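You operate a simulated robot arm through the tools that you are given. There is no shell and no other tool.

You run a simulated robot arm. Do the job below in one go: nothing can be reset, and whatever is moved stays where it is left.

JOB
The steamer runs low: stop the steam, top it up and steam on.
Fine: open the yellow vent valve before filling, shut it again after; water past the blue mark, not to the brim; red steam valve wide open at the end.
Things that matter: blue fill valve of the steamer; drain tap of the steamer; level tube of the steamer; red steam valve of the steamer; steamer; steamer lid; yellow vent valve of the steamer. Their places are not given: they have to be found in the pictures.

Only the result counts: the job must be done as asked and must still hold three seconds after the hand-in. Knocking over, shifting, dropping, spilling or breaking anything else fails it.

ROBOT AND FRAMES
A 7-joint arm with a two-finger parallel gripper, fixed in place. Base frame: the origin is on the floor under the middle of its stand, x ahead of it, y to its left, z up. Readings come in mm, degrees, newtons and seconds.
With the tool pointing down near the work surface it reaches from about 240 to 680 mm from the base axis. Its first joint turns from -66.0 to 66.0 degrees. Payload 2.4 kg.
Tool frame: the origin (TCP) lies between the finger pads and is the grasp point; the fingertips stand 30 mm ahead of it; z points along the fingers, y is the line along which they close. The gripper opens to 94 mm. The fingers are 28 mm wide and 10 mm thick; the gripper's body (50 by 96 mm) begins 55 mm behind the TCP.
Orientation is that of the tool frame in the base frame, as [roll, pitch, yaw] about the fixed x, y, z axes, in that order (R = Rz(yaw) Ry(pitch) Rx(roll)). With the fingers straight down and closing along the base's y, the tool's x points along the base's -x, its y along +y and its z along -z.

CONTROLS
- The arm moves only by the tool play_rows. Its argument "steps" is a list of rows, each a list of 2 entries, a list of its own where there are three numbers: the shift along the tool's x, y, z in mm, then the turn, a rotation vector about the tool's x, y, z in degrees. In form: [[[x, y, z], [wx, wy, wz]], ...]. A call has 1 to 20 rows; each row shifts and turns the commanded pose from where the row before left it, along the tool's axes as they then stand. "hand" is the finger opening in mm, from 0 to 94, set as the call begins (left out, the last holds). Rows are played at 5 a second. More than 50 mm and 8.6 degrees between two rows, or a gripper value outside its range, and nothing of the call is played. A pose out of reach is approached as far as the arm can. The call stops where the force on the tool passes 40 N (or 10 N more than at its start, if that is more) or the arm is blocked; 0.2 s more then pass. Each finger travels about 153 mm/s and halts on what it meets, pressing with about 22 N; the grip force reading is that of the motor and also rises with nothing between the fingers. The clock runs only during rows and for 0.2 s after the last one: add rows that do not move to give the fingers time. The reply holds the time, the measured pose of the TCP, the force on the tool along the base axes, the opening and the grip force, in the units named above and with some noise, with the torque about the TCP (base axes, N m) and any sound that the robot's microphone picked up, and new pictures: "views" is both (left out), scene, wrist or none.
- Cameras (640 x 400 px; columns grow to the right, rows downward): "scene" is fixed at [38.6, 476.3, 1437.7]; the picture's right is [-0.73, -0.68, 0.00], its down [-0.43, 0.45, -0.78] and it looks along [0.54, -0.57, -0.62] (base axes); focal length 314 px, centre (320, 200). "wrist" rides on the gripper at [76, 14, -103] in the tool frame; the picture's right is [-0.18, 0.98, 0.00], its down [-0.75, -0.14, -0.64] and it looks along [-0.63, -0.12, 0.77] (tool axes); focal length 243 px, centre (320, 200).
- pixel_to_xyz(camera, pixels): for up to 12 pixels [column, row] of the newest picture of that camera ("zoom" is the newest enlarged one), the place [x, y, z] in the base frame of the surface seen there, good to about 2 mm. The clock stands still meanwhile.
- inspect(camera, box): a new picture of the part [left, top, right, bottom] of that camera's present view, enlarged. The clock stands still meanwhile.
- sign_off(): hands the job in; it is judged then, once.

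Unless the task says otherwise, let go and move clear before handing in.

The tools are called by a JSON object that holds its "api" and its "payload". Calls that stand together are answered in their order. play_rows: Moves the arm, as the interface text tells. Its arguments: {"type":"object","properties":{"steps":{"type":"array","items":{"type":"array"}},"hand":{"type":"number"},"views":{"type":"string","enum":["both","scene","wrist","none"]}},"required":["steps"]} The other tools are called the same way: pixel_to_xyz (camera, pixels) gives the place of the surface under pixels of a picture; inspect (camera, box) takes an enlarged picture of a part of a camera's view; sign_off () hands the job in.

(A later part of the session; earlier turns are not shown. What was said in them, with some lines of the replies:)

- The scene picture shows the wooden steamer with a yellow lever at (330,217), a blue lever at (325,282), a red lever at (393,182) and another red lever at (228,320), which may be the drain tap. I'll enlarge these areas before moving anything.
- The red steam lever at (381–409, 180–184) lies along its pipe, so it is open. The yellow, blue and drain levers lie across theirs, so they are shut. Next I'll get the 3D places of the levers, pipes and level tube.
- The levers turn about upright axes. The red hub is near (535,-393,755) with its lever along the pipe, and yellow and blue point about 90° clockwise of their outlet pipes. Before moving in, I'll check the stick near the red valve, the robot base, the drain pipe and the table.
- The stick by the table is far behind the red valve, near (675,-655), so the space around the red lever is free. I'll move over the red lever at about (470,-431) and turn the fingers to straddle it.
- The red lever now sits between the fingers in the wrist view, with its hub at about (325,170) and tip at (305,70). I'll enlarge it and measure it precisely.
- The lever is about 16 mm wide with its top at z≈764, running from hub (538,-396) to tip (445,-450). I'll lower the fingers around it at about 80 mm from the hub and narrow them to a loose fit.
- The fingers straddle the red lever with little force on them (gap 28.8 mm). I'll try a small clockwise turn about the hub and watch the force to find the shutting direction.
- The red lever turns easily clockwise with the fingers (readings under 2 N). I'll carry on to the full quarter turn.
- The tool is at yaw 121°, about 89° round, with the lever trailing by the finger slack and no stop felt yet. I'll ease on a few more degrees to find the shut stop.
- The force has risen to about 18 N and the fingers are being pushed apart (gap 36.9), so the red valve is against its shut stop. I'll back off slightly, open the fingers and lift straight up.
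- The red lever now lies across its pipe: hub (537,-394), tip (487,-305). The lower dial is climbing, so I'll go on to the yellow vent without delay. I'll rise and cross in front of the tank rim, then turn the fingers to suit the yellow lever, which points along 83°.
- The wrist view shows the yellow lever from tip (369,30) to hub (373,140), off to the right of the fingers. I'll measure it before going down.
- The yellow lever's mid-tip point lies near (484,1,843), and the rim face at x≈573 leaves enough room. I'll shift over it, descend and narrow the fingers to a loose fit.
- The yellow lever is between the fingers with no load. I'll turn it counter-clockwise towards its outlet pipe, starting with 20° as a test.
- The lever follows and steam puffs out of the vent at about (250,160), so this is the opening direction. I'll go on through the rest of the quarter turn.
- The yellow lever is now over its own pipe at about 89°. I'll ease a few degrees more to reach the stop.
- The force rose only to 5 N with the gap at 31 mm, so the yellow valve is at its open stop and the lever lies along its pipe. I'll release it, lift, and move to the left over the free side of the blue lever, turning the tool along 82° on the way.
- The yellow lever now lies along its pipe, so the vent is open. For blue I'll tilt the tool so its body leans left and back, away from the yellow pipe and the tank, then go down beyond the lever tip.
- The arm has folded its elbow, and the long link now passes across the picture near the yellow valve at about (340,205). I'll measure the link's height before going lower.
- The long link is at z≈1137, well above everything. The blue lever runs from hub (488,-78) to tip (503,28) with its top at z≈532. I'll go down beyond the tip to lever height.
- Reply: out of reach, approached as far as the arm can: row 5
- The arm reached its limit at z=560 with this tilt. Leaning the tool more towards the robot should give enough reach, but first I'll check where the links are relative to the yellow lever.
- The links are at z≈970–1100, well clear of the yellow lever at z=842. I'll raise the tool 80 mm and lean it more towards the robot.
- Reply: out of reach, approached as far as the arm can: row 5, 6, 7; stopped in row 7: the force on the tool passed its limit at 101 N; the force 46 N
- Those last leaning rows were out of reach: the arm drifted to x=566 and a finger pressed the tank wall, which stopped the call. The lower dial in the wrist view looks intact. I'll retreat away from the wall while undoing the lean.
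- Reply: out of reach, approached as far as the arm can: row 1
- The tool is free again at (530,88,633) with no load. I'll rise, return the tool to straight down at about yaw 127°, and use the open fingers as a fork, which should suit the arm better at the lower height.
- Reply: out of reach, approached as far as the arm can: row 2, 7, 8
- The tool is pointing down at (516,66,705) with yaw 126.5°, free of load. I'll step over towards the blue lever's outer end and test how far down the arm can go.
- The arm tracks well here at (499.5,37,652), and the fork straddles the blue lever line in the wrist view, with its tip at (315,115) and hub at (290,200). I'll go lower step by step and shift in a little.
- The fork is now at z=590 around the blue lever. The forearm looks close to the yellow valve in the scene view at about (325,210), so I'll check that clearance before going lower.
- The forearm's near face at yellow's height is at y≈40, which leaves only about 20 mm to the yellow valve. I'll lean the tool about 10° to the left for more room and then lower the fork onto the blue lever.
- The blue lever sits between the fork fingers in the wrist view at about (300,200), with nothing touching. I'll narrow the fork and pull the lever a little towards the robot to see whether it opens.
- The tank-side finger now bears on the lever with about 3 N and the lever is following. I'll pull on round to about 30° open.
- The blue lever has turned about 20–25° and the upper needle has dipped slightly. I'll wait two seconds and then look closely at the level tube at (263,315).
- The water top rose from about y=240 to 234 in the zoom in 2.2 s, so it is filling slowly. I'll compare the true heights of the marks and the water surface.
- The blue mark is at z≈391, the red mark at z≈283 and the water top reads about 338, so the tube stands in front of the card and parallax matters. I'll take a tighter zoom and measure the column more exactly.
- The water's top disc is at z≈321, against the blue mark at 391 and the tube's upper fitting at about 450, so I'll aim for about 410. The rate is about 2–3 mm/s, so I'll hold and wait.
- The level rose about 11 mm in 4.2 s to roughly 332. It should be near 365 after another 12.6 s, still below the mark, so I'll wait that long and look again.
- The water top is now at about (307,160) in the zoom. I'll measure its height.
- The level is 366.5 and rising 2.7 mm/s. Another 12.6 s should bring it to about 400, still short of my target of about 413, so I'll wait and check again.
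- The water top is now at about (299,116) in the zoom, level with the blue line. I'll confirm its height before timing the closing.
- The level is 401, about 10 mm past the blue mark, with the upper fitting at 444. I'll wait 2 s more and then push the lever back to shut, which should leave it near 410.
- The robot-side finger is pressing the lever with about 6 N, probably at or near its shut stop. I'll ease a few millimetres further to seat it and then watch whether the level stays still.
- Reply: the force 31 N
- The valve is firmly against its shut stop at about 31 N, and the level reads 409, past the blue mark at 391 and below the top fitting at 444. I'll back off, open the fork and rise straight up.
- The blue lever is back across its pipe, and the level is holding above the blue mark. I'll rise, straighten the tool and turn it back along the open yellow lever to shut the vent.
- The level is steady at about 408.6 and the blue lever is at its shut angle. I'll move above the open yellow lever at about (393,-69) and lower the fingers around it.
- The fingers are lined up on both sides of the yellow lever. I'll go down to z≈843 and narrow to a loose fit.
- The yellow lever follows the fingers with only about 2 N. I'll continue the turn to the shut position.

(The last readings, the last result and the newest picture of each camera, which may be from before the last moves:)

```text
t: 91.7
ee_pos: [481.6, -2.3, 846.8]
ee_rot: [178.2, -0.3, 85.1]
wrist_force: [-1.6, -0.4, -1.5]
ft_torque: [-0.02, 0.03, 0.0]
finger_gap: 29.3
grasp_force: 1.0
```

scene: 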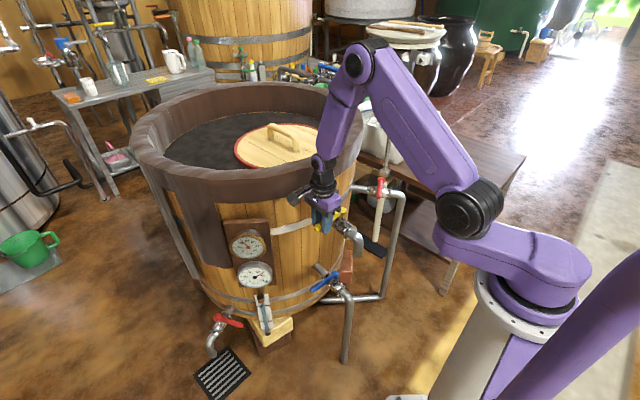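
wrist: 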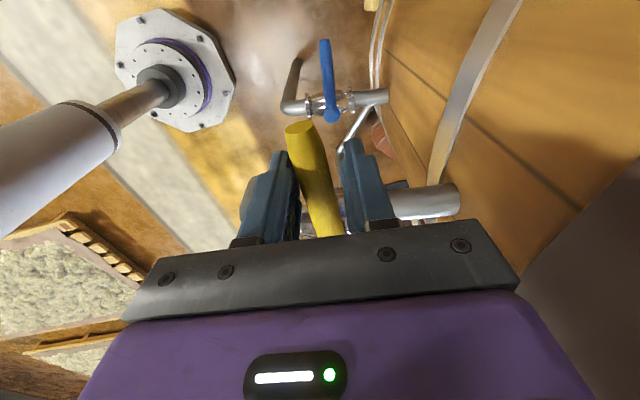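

The yellow lever is nearly round, with yaw at 85° and the lever trailing slightly. I'll ease on until I feel the shut stop.

{"api": "play_rows", "payload": {"steps": [[[-0.05, 2.8, 0], [0, 0, 2]], [[-0.05, 2.8, 0], [0, 0, 2]], [[-0.05, 2.8, 0], [0, 0, 2]], [[-0.05, 2.8, 0], [0, 0, 2]], [[0, 0, 0], [0, 0, 0]]], "views": "wrist"}}

```text
t: 92.9
ee_pos: [492.4, -4.1, 844.6]
ee_rot: [178.6, -0.5, 77.1]
wrist_force: [-14.7, -2.3, 4.3]
ft_torque: [0.0, 0.19, 0.29]
finger_gap: 35.5
grasp_force: 6.6
```

wrist: 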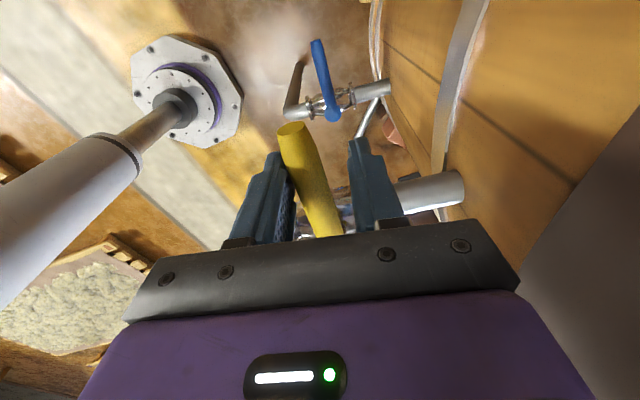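

The force rose to about 15 N and the gap to 35.5, so the yellow vent is at its shut stop. I'll back off, open, lift, and cross in front of the rim to the red valve.

{"api": "play_rows", "payload": {"steps": [[[-0.05, -2.8, 0], [0, 0, -2]], [[-0.05, -2.8, 0], [0, 0, -2]], [[0, 0, 0], [0, 0, 0]], [[0, 0, -35], [0, 0, 0]], [[0, 0, -40], [0, 0, 0]], [[0, 0, -40], [0, 0, 0]], [[0, 0, -45], [0, 0, 0]], [[-11.85, -27, 0], [0, 0, 0]], [[-11.85, -27, 0], [0, 0, 0]], [[-43.2, 6.8, 0], [0, 0, 0]], [[-43.2, 6.8, 0], [0, 0, 0]], [[-43.2, 6.8, 0], [0, 0, 0]], [[-43.2, 6.8, 0], [0, 0, 0]], [[-43.2, 6.8, 0], [0, 0, 0]], [[-43.2, 6.8, 0], [0, 0, 0]], [[-43.2, 6.8, 0], [0, 0, 0]], [[0, 0, 0], [0, 0, -8.5]], [[0, 0, 0], [0, 0, -8.5]], [[0, 0, 0], [0, 0, -8.5]], [[0, 0, 0], [0, 0, -8.5]]], "hand": 60, "views": "both"}}

```text
t: 97.1
ee_pos: [426.3, -324.1, 1002.4]
ee_rot: [178.3, 0.7, 115.3]
wrist_force: [0.3, 0.4, 0.6]
ft_torque: [0.02, -0.04, 0.01]
finger_gap: 60.0
grasp_force: 0.0
```

scene: 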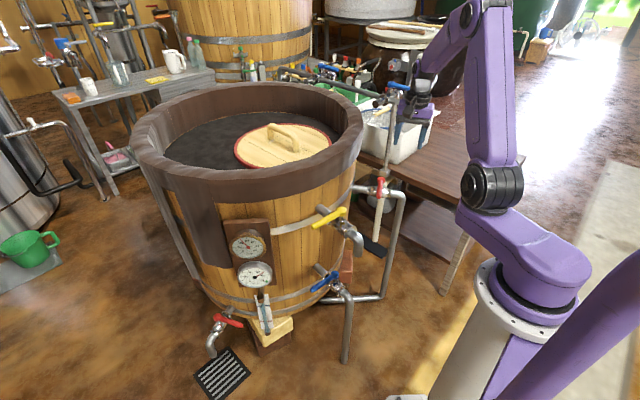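
wrist: 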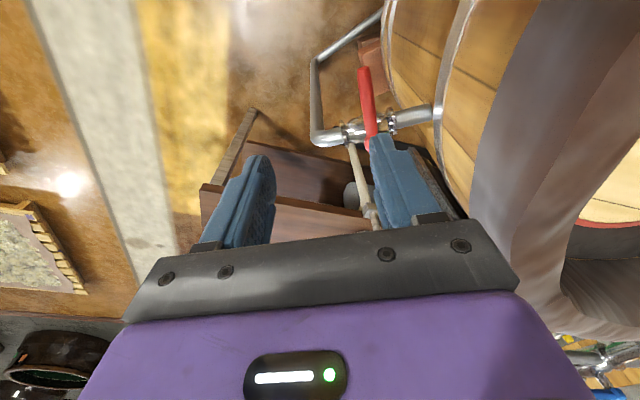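

The scene shows the yellow lever back at its shut place, (341,210)–(314,226). I'll move over the red lever, align with it and go down.

{"api": "play_rows", "payload": {"steps": [[[-16.3, 32.1, 0], [0, 0, 0]], [[-16.3, 32.1, 0], [0, 0, -4]], [[0, 0, 37], [0, 0, 0]], [[0, 0, 37], [0, 0, 0]], [[0, 0, 37], [0, 0, 0]], [[0, 0, 37], [0, 0, 0]], [[0, 0, 0], [0, 0, 0]]], "hand": 60, "views": "wrist"}}

{"api": "pixel_to_xyz", "payload": {"camera": "wrist", "pixels": [[325, 180], [322, 160], [318, 140], [315, 120], [312, 100]]}}

```text
t: 98.7
ee_pos: [505.0, -325.5, 854.7]
ee_rot: [178.3, 0.7, 119.3]
wrist_force: [0.4, -0.5, 0.6]
ft_torque: [0.02, 0.0, -0.03]
finger_gap: 60.0
grasp_force: 0.0
```

wrist: 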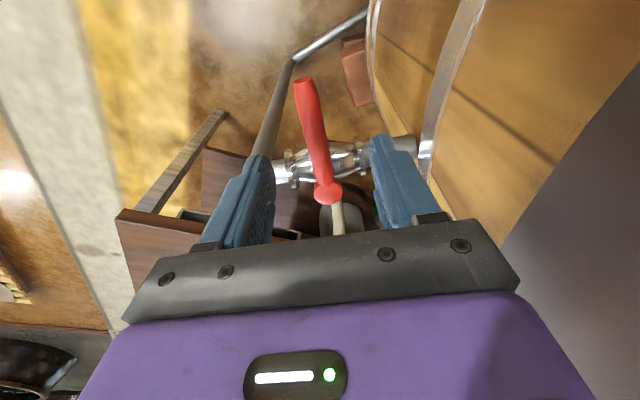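

```text
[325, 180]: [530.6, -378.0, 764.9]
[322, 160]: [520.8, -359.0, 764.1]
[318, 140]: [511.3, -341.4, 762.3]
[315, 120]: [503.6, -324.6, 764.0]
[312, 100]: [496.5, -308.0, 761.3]
```

The red lever runs right between the fingers, passing (503,-325). I'll go down, narrow the fingers and turn it counter-clockwise back towards open.

{"api": "play_rows", "payload": {"steps": [[[0, 0, 33], [0, 0, 0]], [[0, 0, 33], [0, 0, 0]], [[0, 0, 30], [0, 0, 0]], [[0, 0, 0], [0, 0, 0]]], "hand": 60, "views": "none"}}

{"api": "play_rows", "payload": {"steps": [[[0, 0, 0], [0, 0, 0]], [[0, 0, 0], [0, 0, 0]], [[-0.3, -6.97, 0], [0, 0, -5]], [[-0.3, -6.97, 0], [0, 0, -5]], [[-0.3, -6.97, 0], [0, 0, -5]], [[-0.3, -6.97, 0], [0, 0, -5]]], "hand": 28, "views": "wrist"}}

```text
t: 99.7
ee_pos: [506.7, -322.0, 759.4]
ee_rot: [178.3, 0.8, 119.1]
wrist_force: [0.2, 0.0, 0.2]
ft_torque: [0.0, -0.01, -0.02]
finger_gap: 60.0
grasp_force: 0.0
```

```text
t: 101.1
ee_pos: [486.1, -342.8, 759.7]
ee_rot: [178.8, 1.3, 139.3]
wrist_force: [0.5, 2.8, 0.9]
ft_torque: [-0.01, 0.0, -0.05]
finger_gap: 29.0
grasp_force: 1.4
```

wrist: 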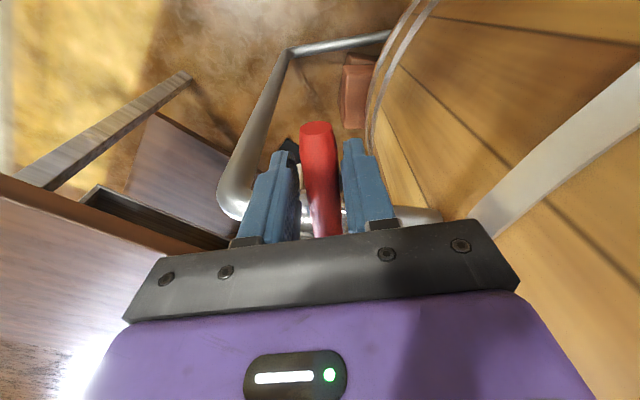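

The red lever follows easily with about 3 N. I'll carry on through the rest of the quarter turn.

{"api": "play_rows", "payload": {"steps": [[[-0.44, -8.36, 0], [0, 0, -6]], [[-0.44, -8.36, 0], [0, 0, -6]], [[-0.44, -8.36, 0], [0, 0, -6]], [[-0.44, -8.36, 0], [0, 0, -6]], [[-0.44, -8.36, 0], [0, 0, -6]], [[-0.44, -8.36, 0], [0, 0, -6]], [[-0.44, -8.36, 0], [0, 0, -6]], [[-0.44, -8.36, 0], [0, 0, -6]], [[-0.44, -8.36, 0], [0, 0, -6]], [[-0.44, -8.36, 0], [0, 0, -6]], [[-0.44, -8.36, 0], [0, 0, -6]], [[0, 0, 0], [0, 0, 0]]], "views": "both"}}

```text
t: 103.7
ee_pos: [471.6, -429.8, 761.4]
ee_rot: [-179.4, 1.8, -154.7]
wrist_force: [0.0, 1.4, -0.6]
ft_torque: [-0.03, 0.01, 0.0]
finger_gap: 28.9
grasp_force: 0.6
```

scene: 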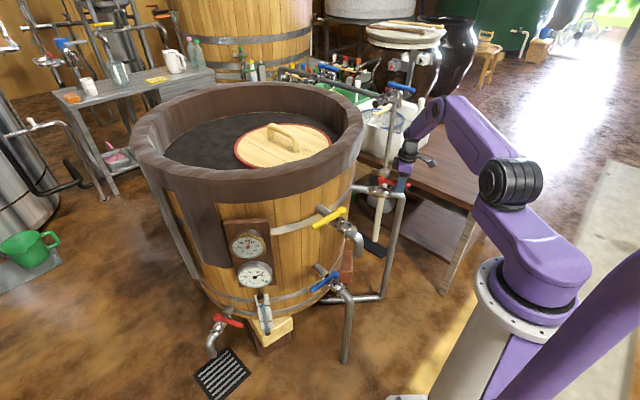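
wrist: 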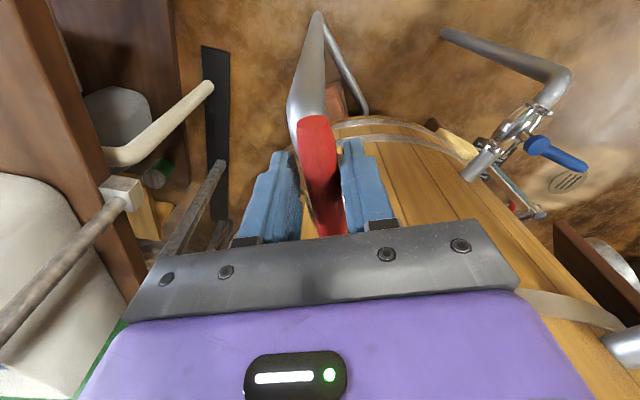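

The tool is at yaw 205°, close to the original 210°. I'll push on in small steps until the fully open stop is felt.

{"api": "play_rows", "payload": {"steps": [[[-0.05, -2.8, 0], [0, 0, -2]], [[-0.05, -2.8, 0], [0, 0, -2]], [[-0.05, -2.8, 0], [0, 0, -2]], [[-0.05, -2.8, 0], [0, 0, -2]], [[0, 0, 0], [0, 0, 0]]], "views": "wrist"}}

```text
t: 104.9
ee_pos: [476.3, -436.8, 759.7]
ee_rot: [-179.3, 1.6, -146.8]
wrist_force: [-3.9, 4.7, -1.6]
ft_torque: [0.0, 0.03, -0.07]
finger_gap: 31.5
grasp_force: 3.7
```

wrist: 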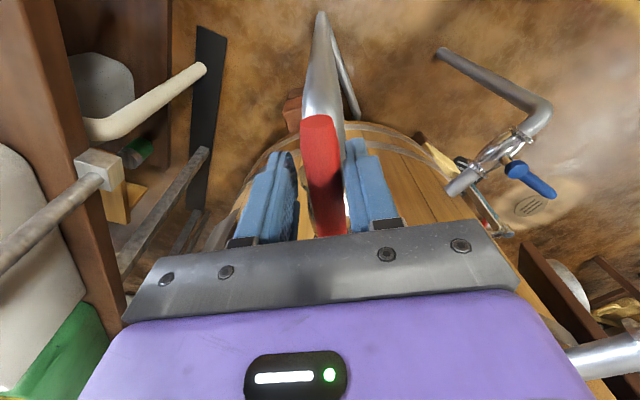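

The force has begun to rise (6 N, gap 31.5). I'll go two more small steps to seat the lever at its open stop.

{"api": "play_rows", "payload": {"steps": [[[-0.05, -2.8, 0], [0, 0, -1.5]], [[-0.05, -1.5, 0], [0, 0, -1]], [[0, 0, 0], [0, 0, 0]]], "views": "wrist"}}

```text
t: 105.7
ee_pos: [480.1, -440.2, 760.3]
ee_rot: [-179.5, 1.6, -144.3]
wrist_force: [-11.2, 17.5, 1.1]
ft_torque: [0.1, -0.07, -0.27]
finger_gap: 40.2
grasp_force: 10.9
```

wrist: 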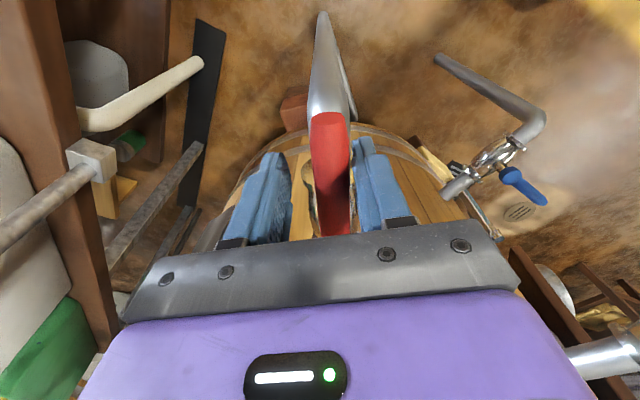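

The force is now about 21 N and the fingers are being spread, so the red valve is at its fully open stop. I'll back off, open the fingers and lift clear.

{"api": "play_rows", "payload": {"steps": [[[0, 2.8, 0], [0, 0, 1.5]], [[0, 2.8, 0], [0, 0, 1.5]], [[0, 0, 0], [0, 0, 0]], [[0, 0, 0], [0, 0, 0]]], "hand": 62, "views": "none"}}

{"api": "play_rows", "payload": {"steps": [[[0, 0, -30], [0, 0, 0]], [[0, 0, -40], [0, 0, 0]], [[0, 0, -45], [0, 0, 0]], [[0, 0, -45], [0, 0, 0]], [[0, 0, -45], [0, 0, 0]], [[0, 0, 0], [0, 0, 0]]], "hand": 62, "views": "both"}}

{"api": "inspect", "payload": {"camera": "scene", "box": [190, 160, 430, 350]}}

{"api": "pixel_to_xyz", "payload": {"camera": "scene", "pixels": [[381, 179], [395, 181], [408, 184], [341, 210], [328, 218], [314, 226], [335, 274], [324, 282], [312, 290], [217, 317], [230, 321], [242, 325]]}}

{"api": "inspect", "payload": {"camera": "scene", "box": [247, 294, 283, 338]}}

```text
t: 106.7
ee_pos: [478.0, -437.6, 760.1]
ee_rot: [-179.2, 1.7, -147.3]
wrist_force: [-0.2, 0.1, -0.5]
ft_torque: [0.0, -0.01, 0.04]
finger_gap: 61.9
grasp_force: 0.0
```

```text
t: 108.1
ee_pos: [471.1, -438.7, 964.9]
ee_rot: [-179.1, 1.7, -147.3]
wrist_force: [0.5, 0.0, -1.7]
ft_torque: [0.01, -0.01, -0.01]
finger_gap: 62.0
grasp_force: 0.1
```

scene: 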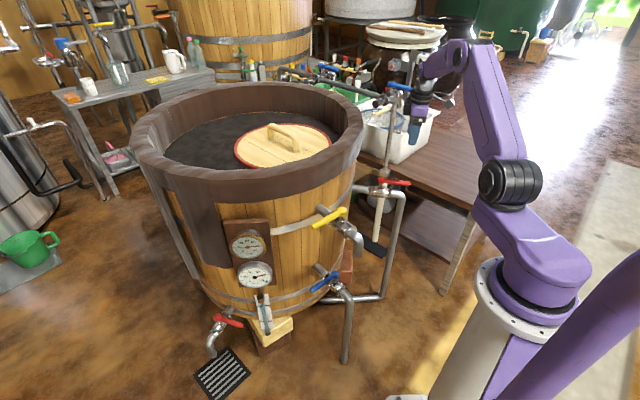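
wrist: 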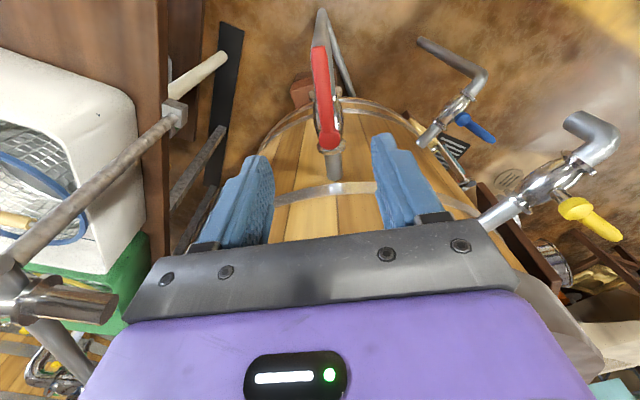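

```text
2.11 times, centred on (310, 255) of scene
```

zoom: 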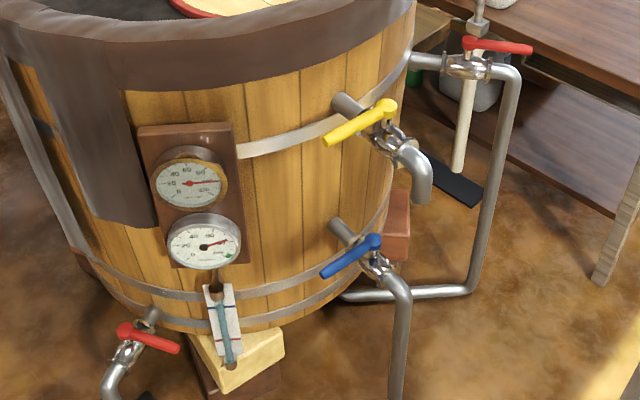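

```text
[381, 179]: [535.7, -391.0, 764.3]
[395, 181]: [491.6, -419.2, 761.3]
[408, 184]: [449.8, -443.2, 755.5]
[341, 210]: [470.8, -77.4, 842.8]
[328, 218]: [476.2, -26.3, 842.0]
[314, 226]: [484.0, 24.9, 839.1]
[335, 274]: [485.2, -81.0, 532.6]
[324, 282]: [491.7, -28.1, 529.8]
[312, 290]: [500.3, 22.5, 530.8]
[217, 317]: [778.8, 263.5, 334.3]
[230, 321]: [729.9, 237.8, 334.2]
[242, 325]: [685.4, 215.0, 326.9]
```

```text
9.09 times, centred on (265, 316) of scene
```

zoom: 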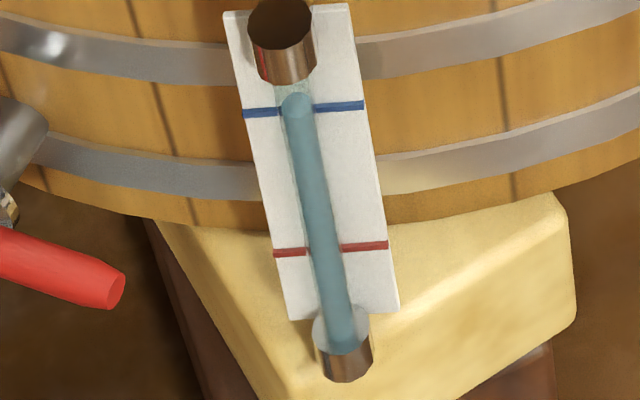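

All four levers read within about 2 mm of their expected end places: red along its pipe, and yellow, blue and drain shut. The water stands past the blue mark. I'll move a bit further clear and watch that the heat comes back and the level holds.

{"api": "play_rows", "payload": {"steps": [[[30, 0, -20], [0, 0, 0]], [[30, 0, -20], [0, 0, 0]], [[0, 0, 0], [0, 0, 0]], [[0, 0, 0], [0, 0, 0]], [[0, 0, 0], [0, 0, 0]], [[0, 0, 0], [0, 0, 0]], [[0, 0, 0], [0, 0, 0]], [[0, 0, 0], [0, 0, 0]], [[0, 0, 0], [0, 0, 0]], [[0, 0, 0], [0, 0, 0]], [[0, 0, 0], [0, 0, 0]], [[0, 0, 0], [0, 0, 0]], [[0, 0, 0], [0, 0, 0]], [[0, 0, 0], [0, 0, 0]], [[0, 0, 0], [0, 0, 0]], [[0, 0, 0], [0, 0, 0]], [[0, 0, 0], [0, 0, 0]], [[0, 0, 0], [0, 0, 0]], [[0, 0, 0], [0, 0, 0]], [[0, 0, 0], [0, 0, 0]]], "views": "scene"}}

{"api": "inspect", "payload": {"camera": "scene", "box": [220, 220, 300, 340]}}

{"api": "inspect", "payload": {"camera": "scene", "box": [247, 294, 283, 338]}}

{"api": "pixel_to_xyz", "payload": {"camera": "zoom", "pixels": [[294, 97], [295, 101], [296, 105], [297, 110]]}}

```text
t: 112.3
ee_pos: [418.1, -471.8, 1001.6]
ee_rot: [-179.1, 1.6, -147.3]
wrist_force: [0.7, 0.3, -0.2]
ft_torque: [-0.01, 0.01, -0.02]
finger_gap: 61.8
grasp_force: 0.0
```

scene: 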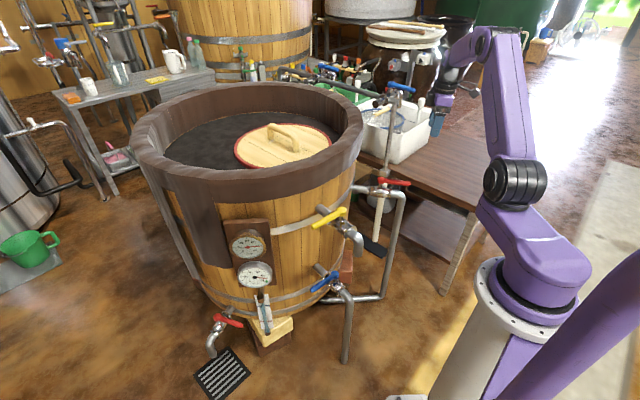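

```text
3.33 times, centred on (260, 280) of scene
```

zoom: 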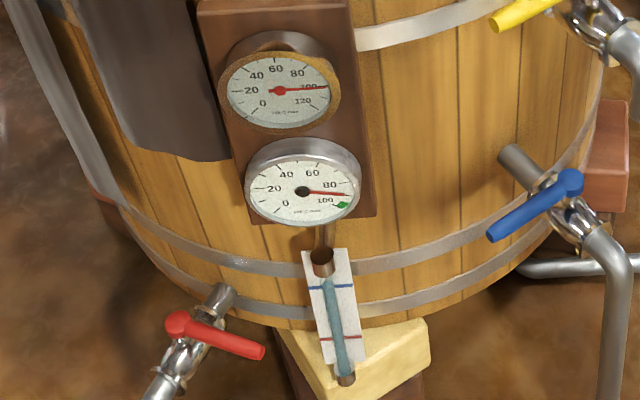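

```text
9.09 times, centred on (265, 316) of scene
```

zoom: 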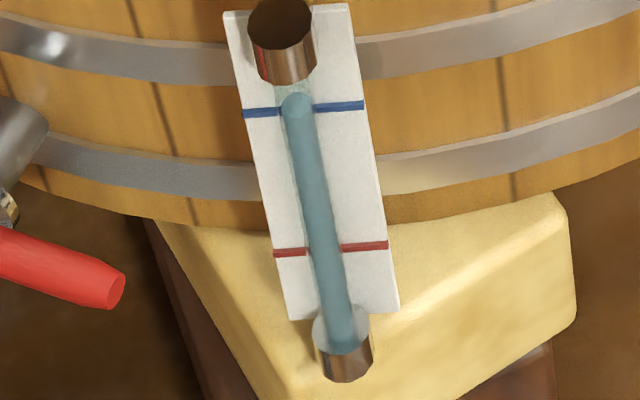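

```text
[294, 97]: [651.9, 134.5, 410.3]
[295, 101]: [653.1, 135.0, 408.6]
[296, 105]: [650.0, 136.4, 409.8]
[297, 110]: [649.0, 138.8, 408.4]
```

The upper dial is back at about 100 and the lower one is climbing again, so steam is on. The level holds at about 409 with the blue mark at 391, and the red valve is fully open. Yellow, blue and the drain are shut, and the gripper is empty and clear, so I'm handing in.

{"api": "sign_off", "payload": {}}

```text
The job is handed in.
```

The steamer is topped up and steaming again. I handed the job in, but the reply didn't say whether it passed.

- **Steam:** I shut the red valve first. At the end I turned it back until I felt its open stop, and the upper dial went back to about 100.
- **Vent:** I opened the yellow valve before filling. Afterwards I shut it again against its stop.
- **Water:** the level stands at about z = 409 mm. That is about 18 mm above the blue mark and about 35 mm below the top fitting of the level tube. It did not move after I shut the blue valve.
- **Drain:** I did not touch the drain tap; it stayed shut.

**Tank contact:** while I was reaching for the blue valve, the arm drifted. One finger pressed the tank, probably the wall, with a peak of about 101 N before it stopped. I saw no damage in the later pictures, and the dial beside it still works.
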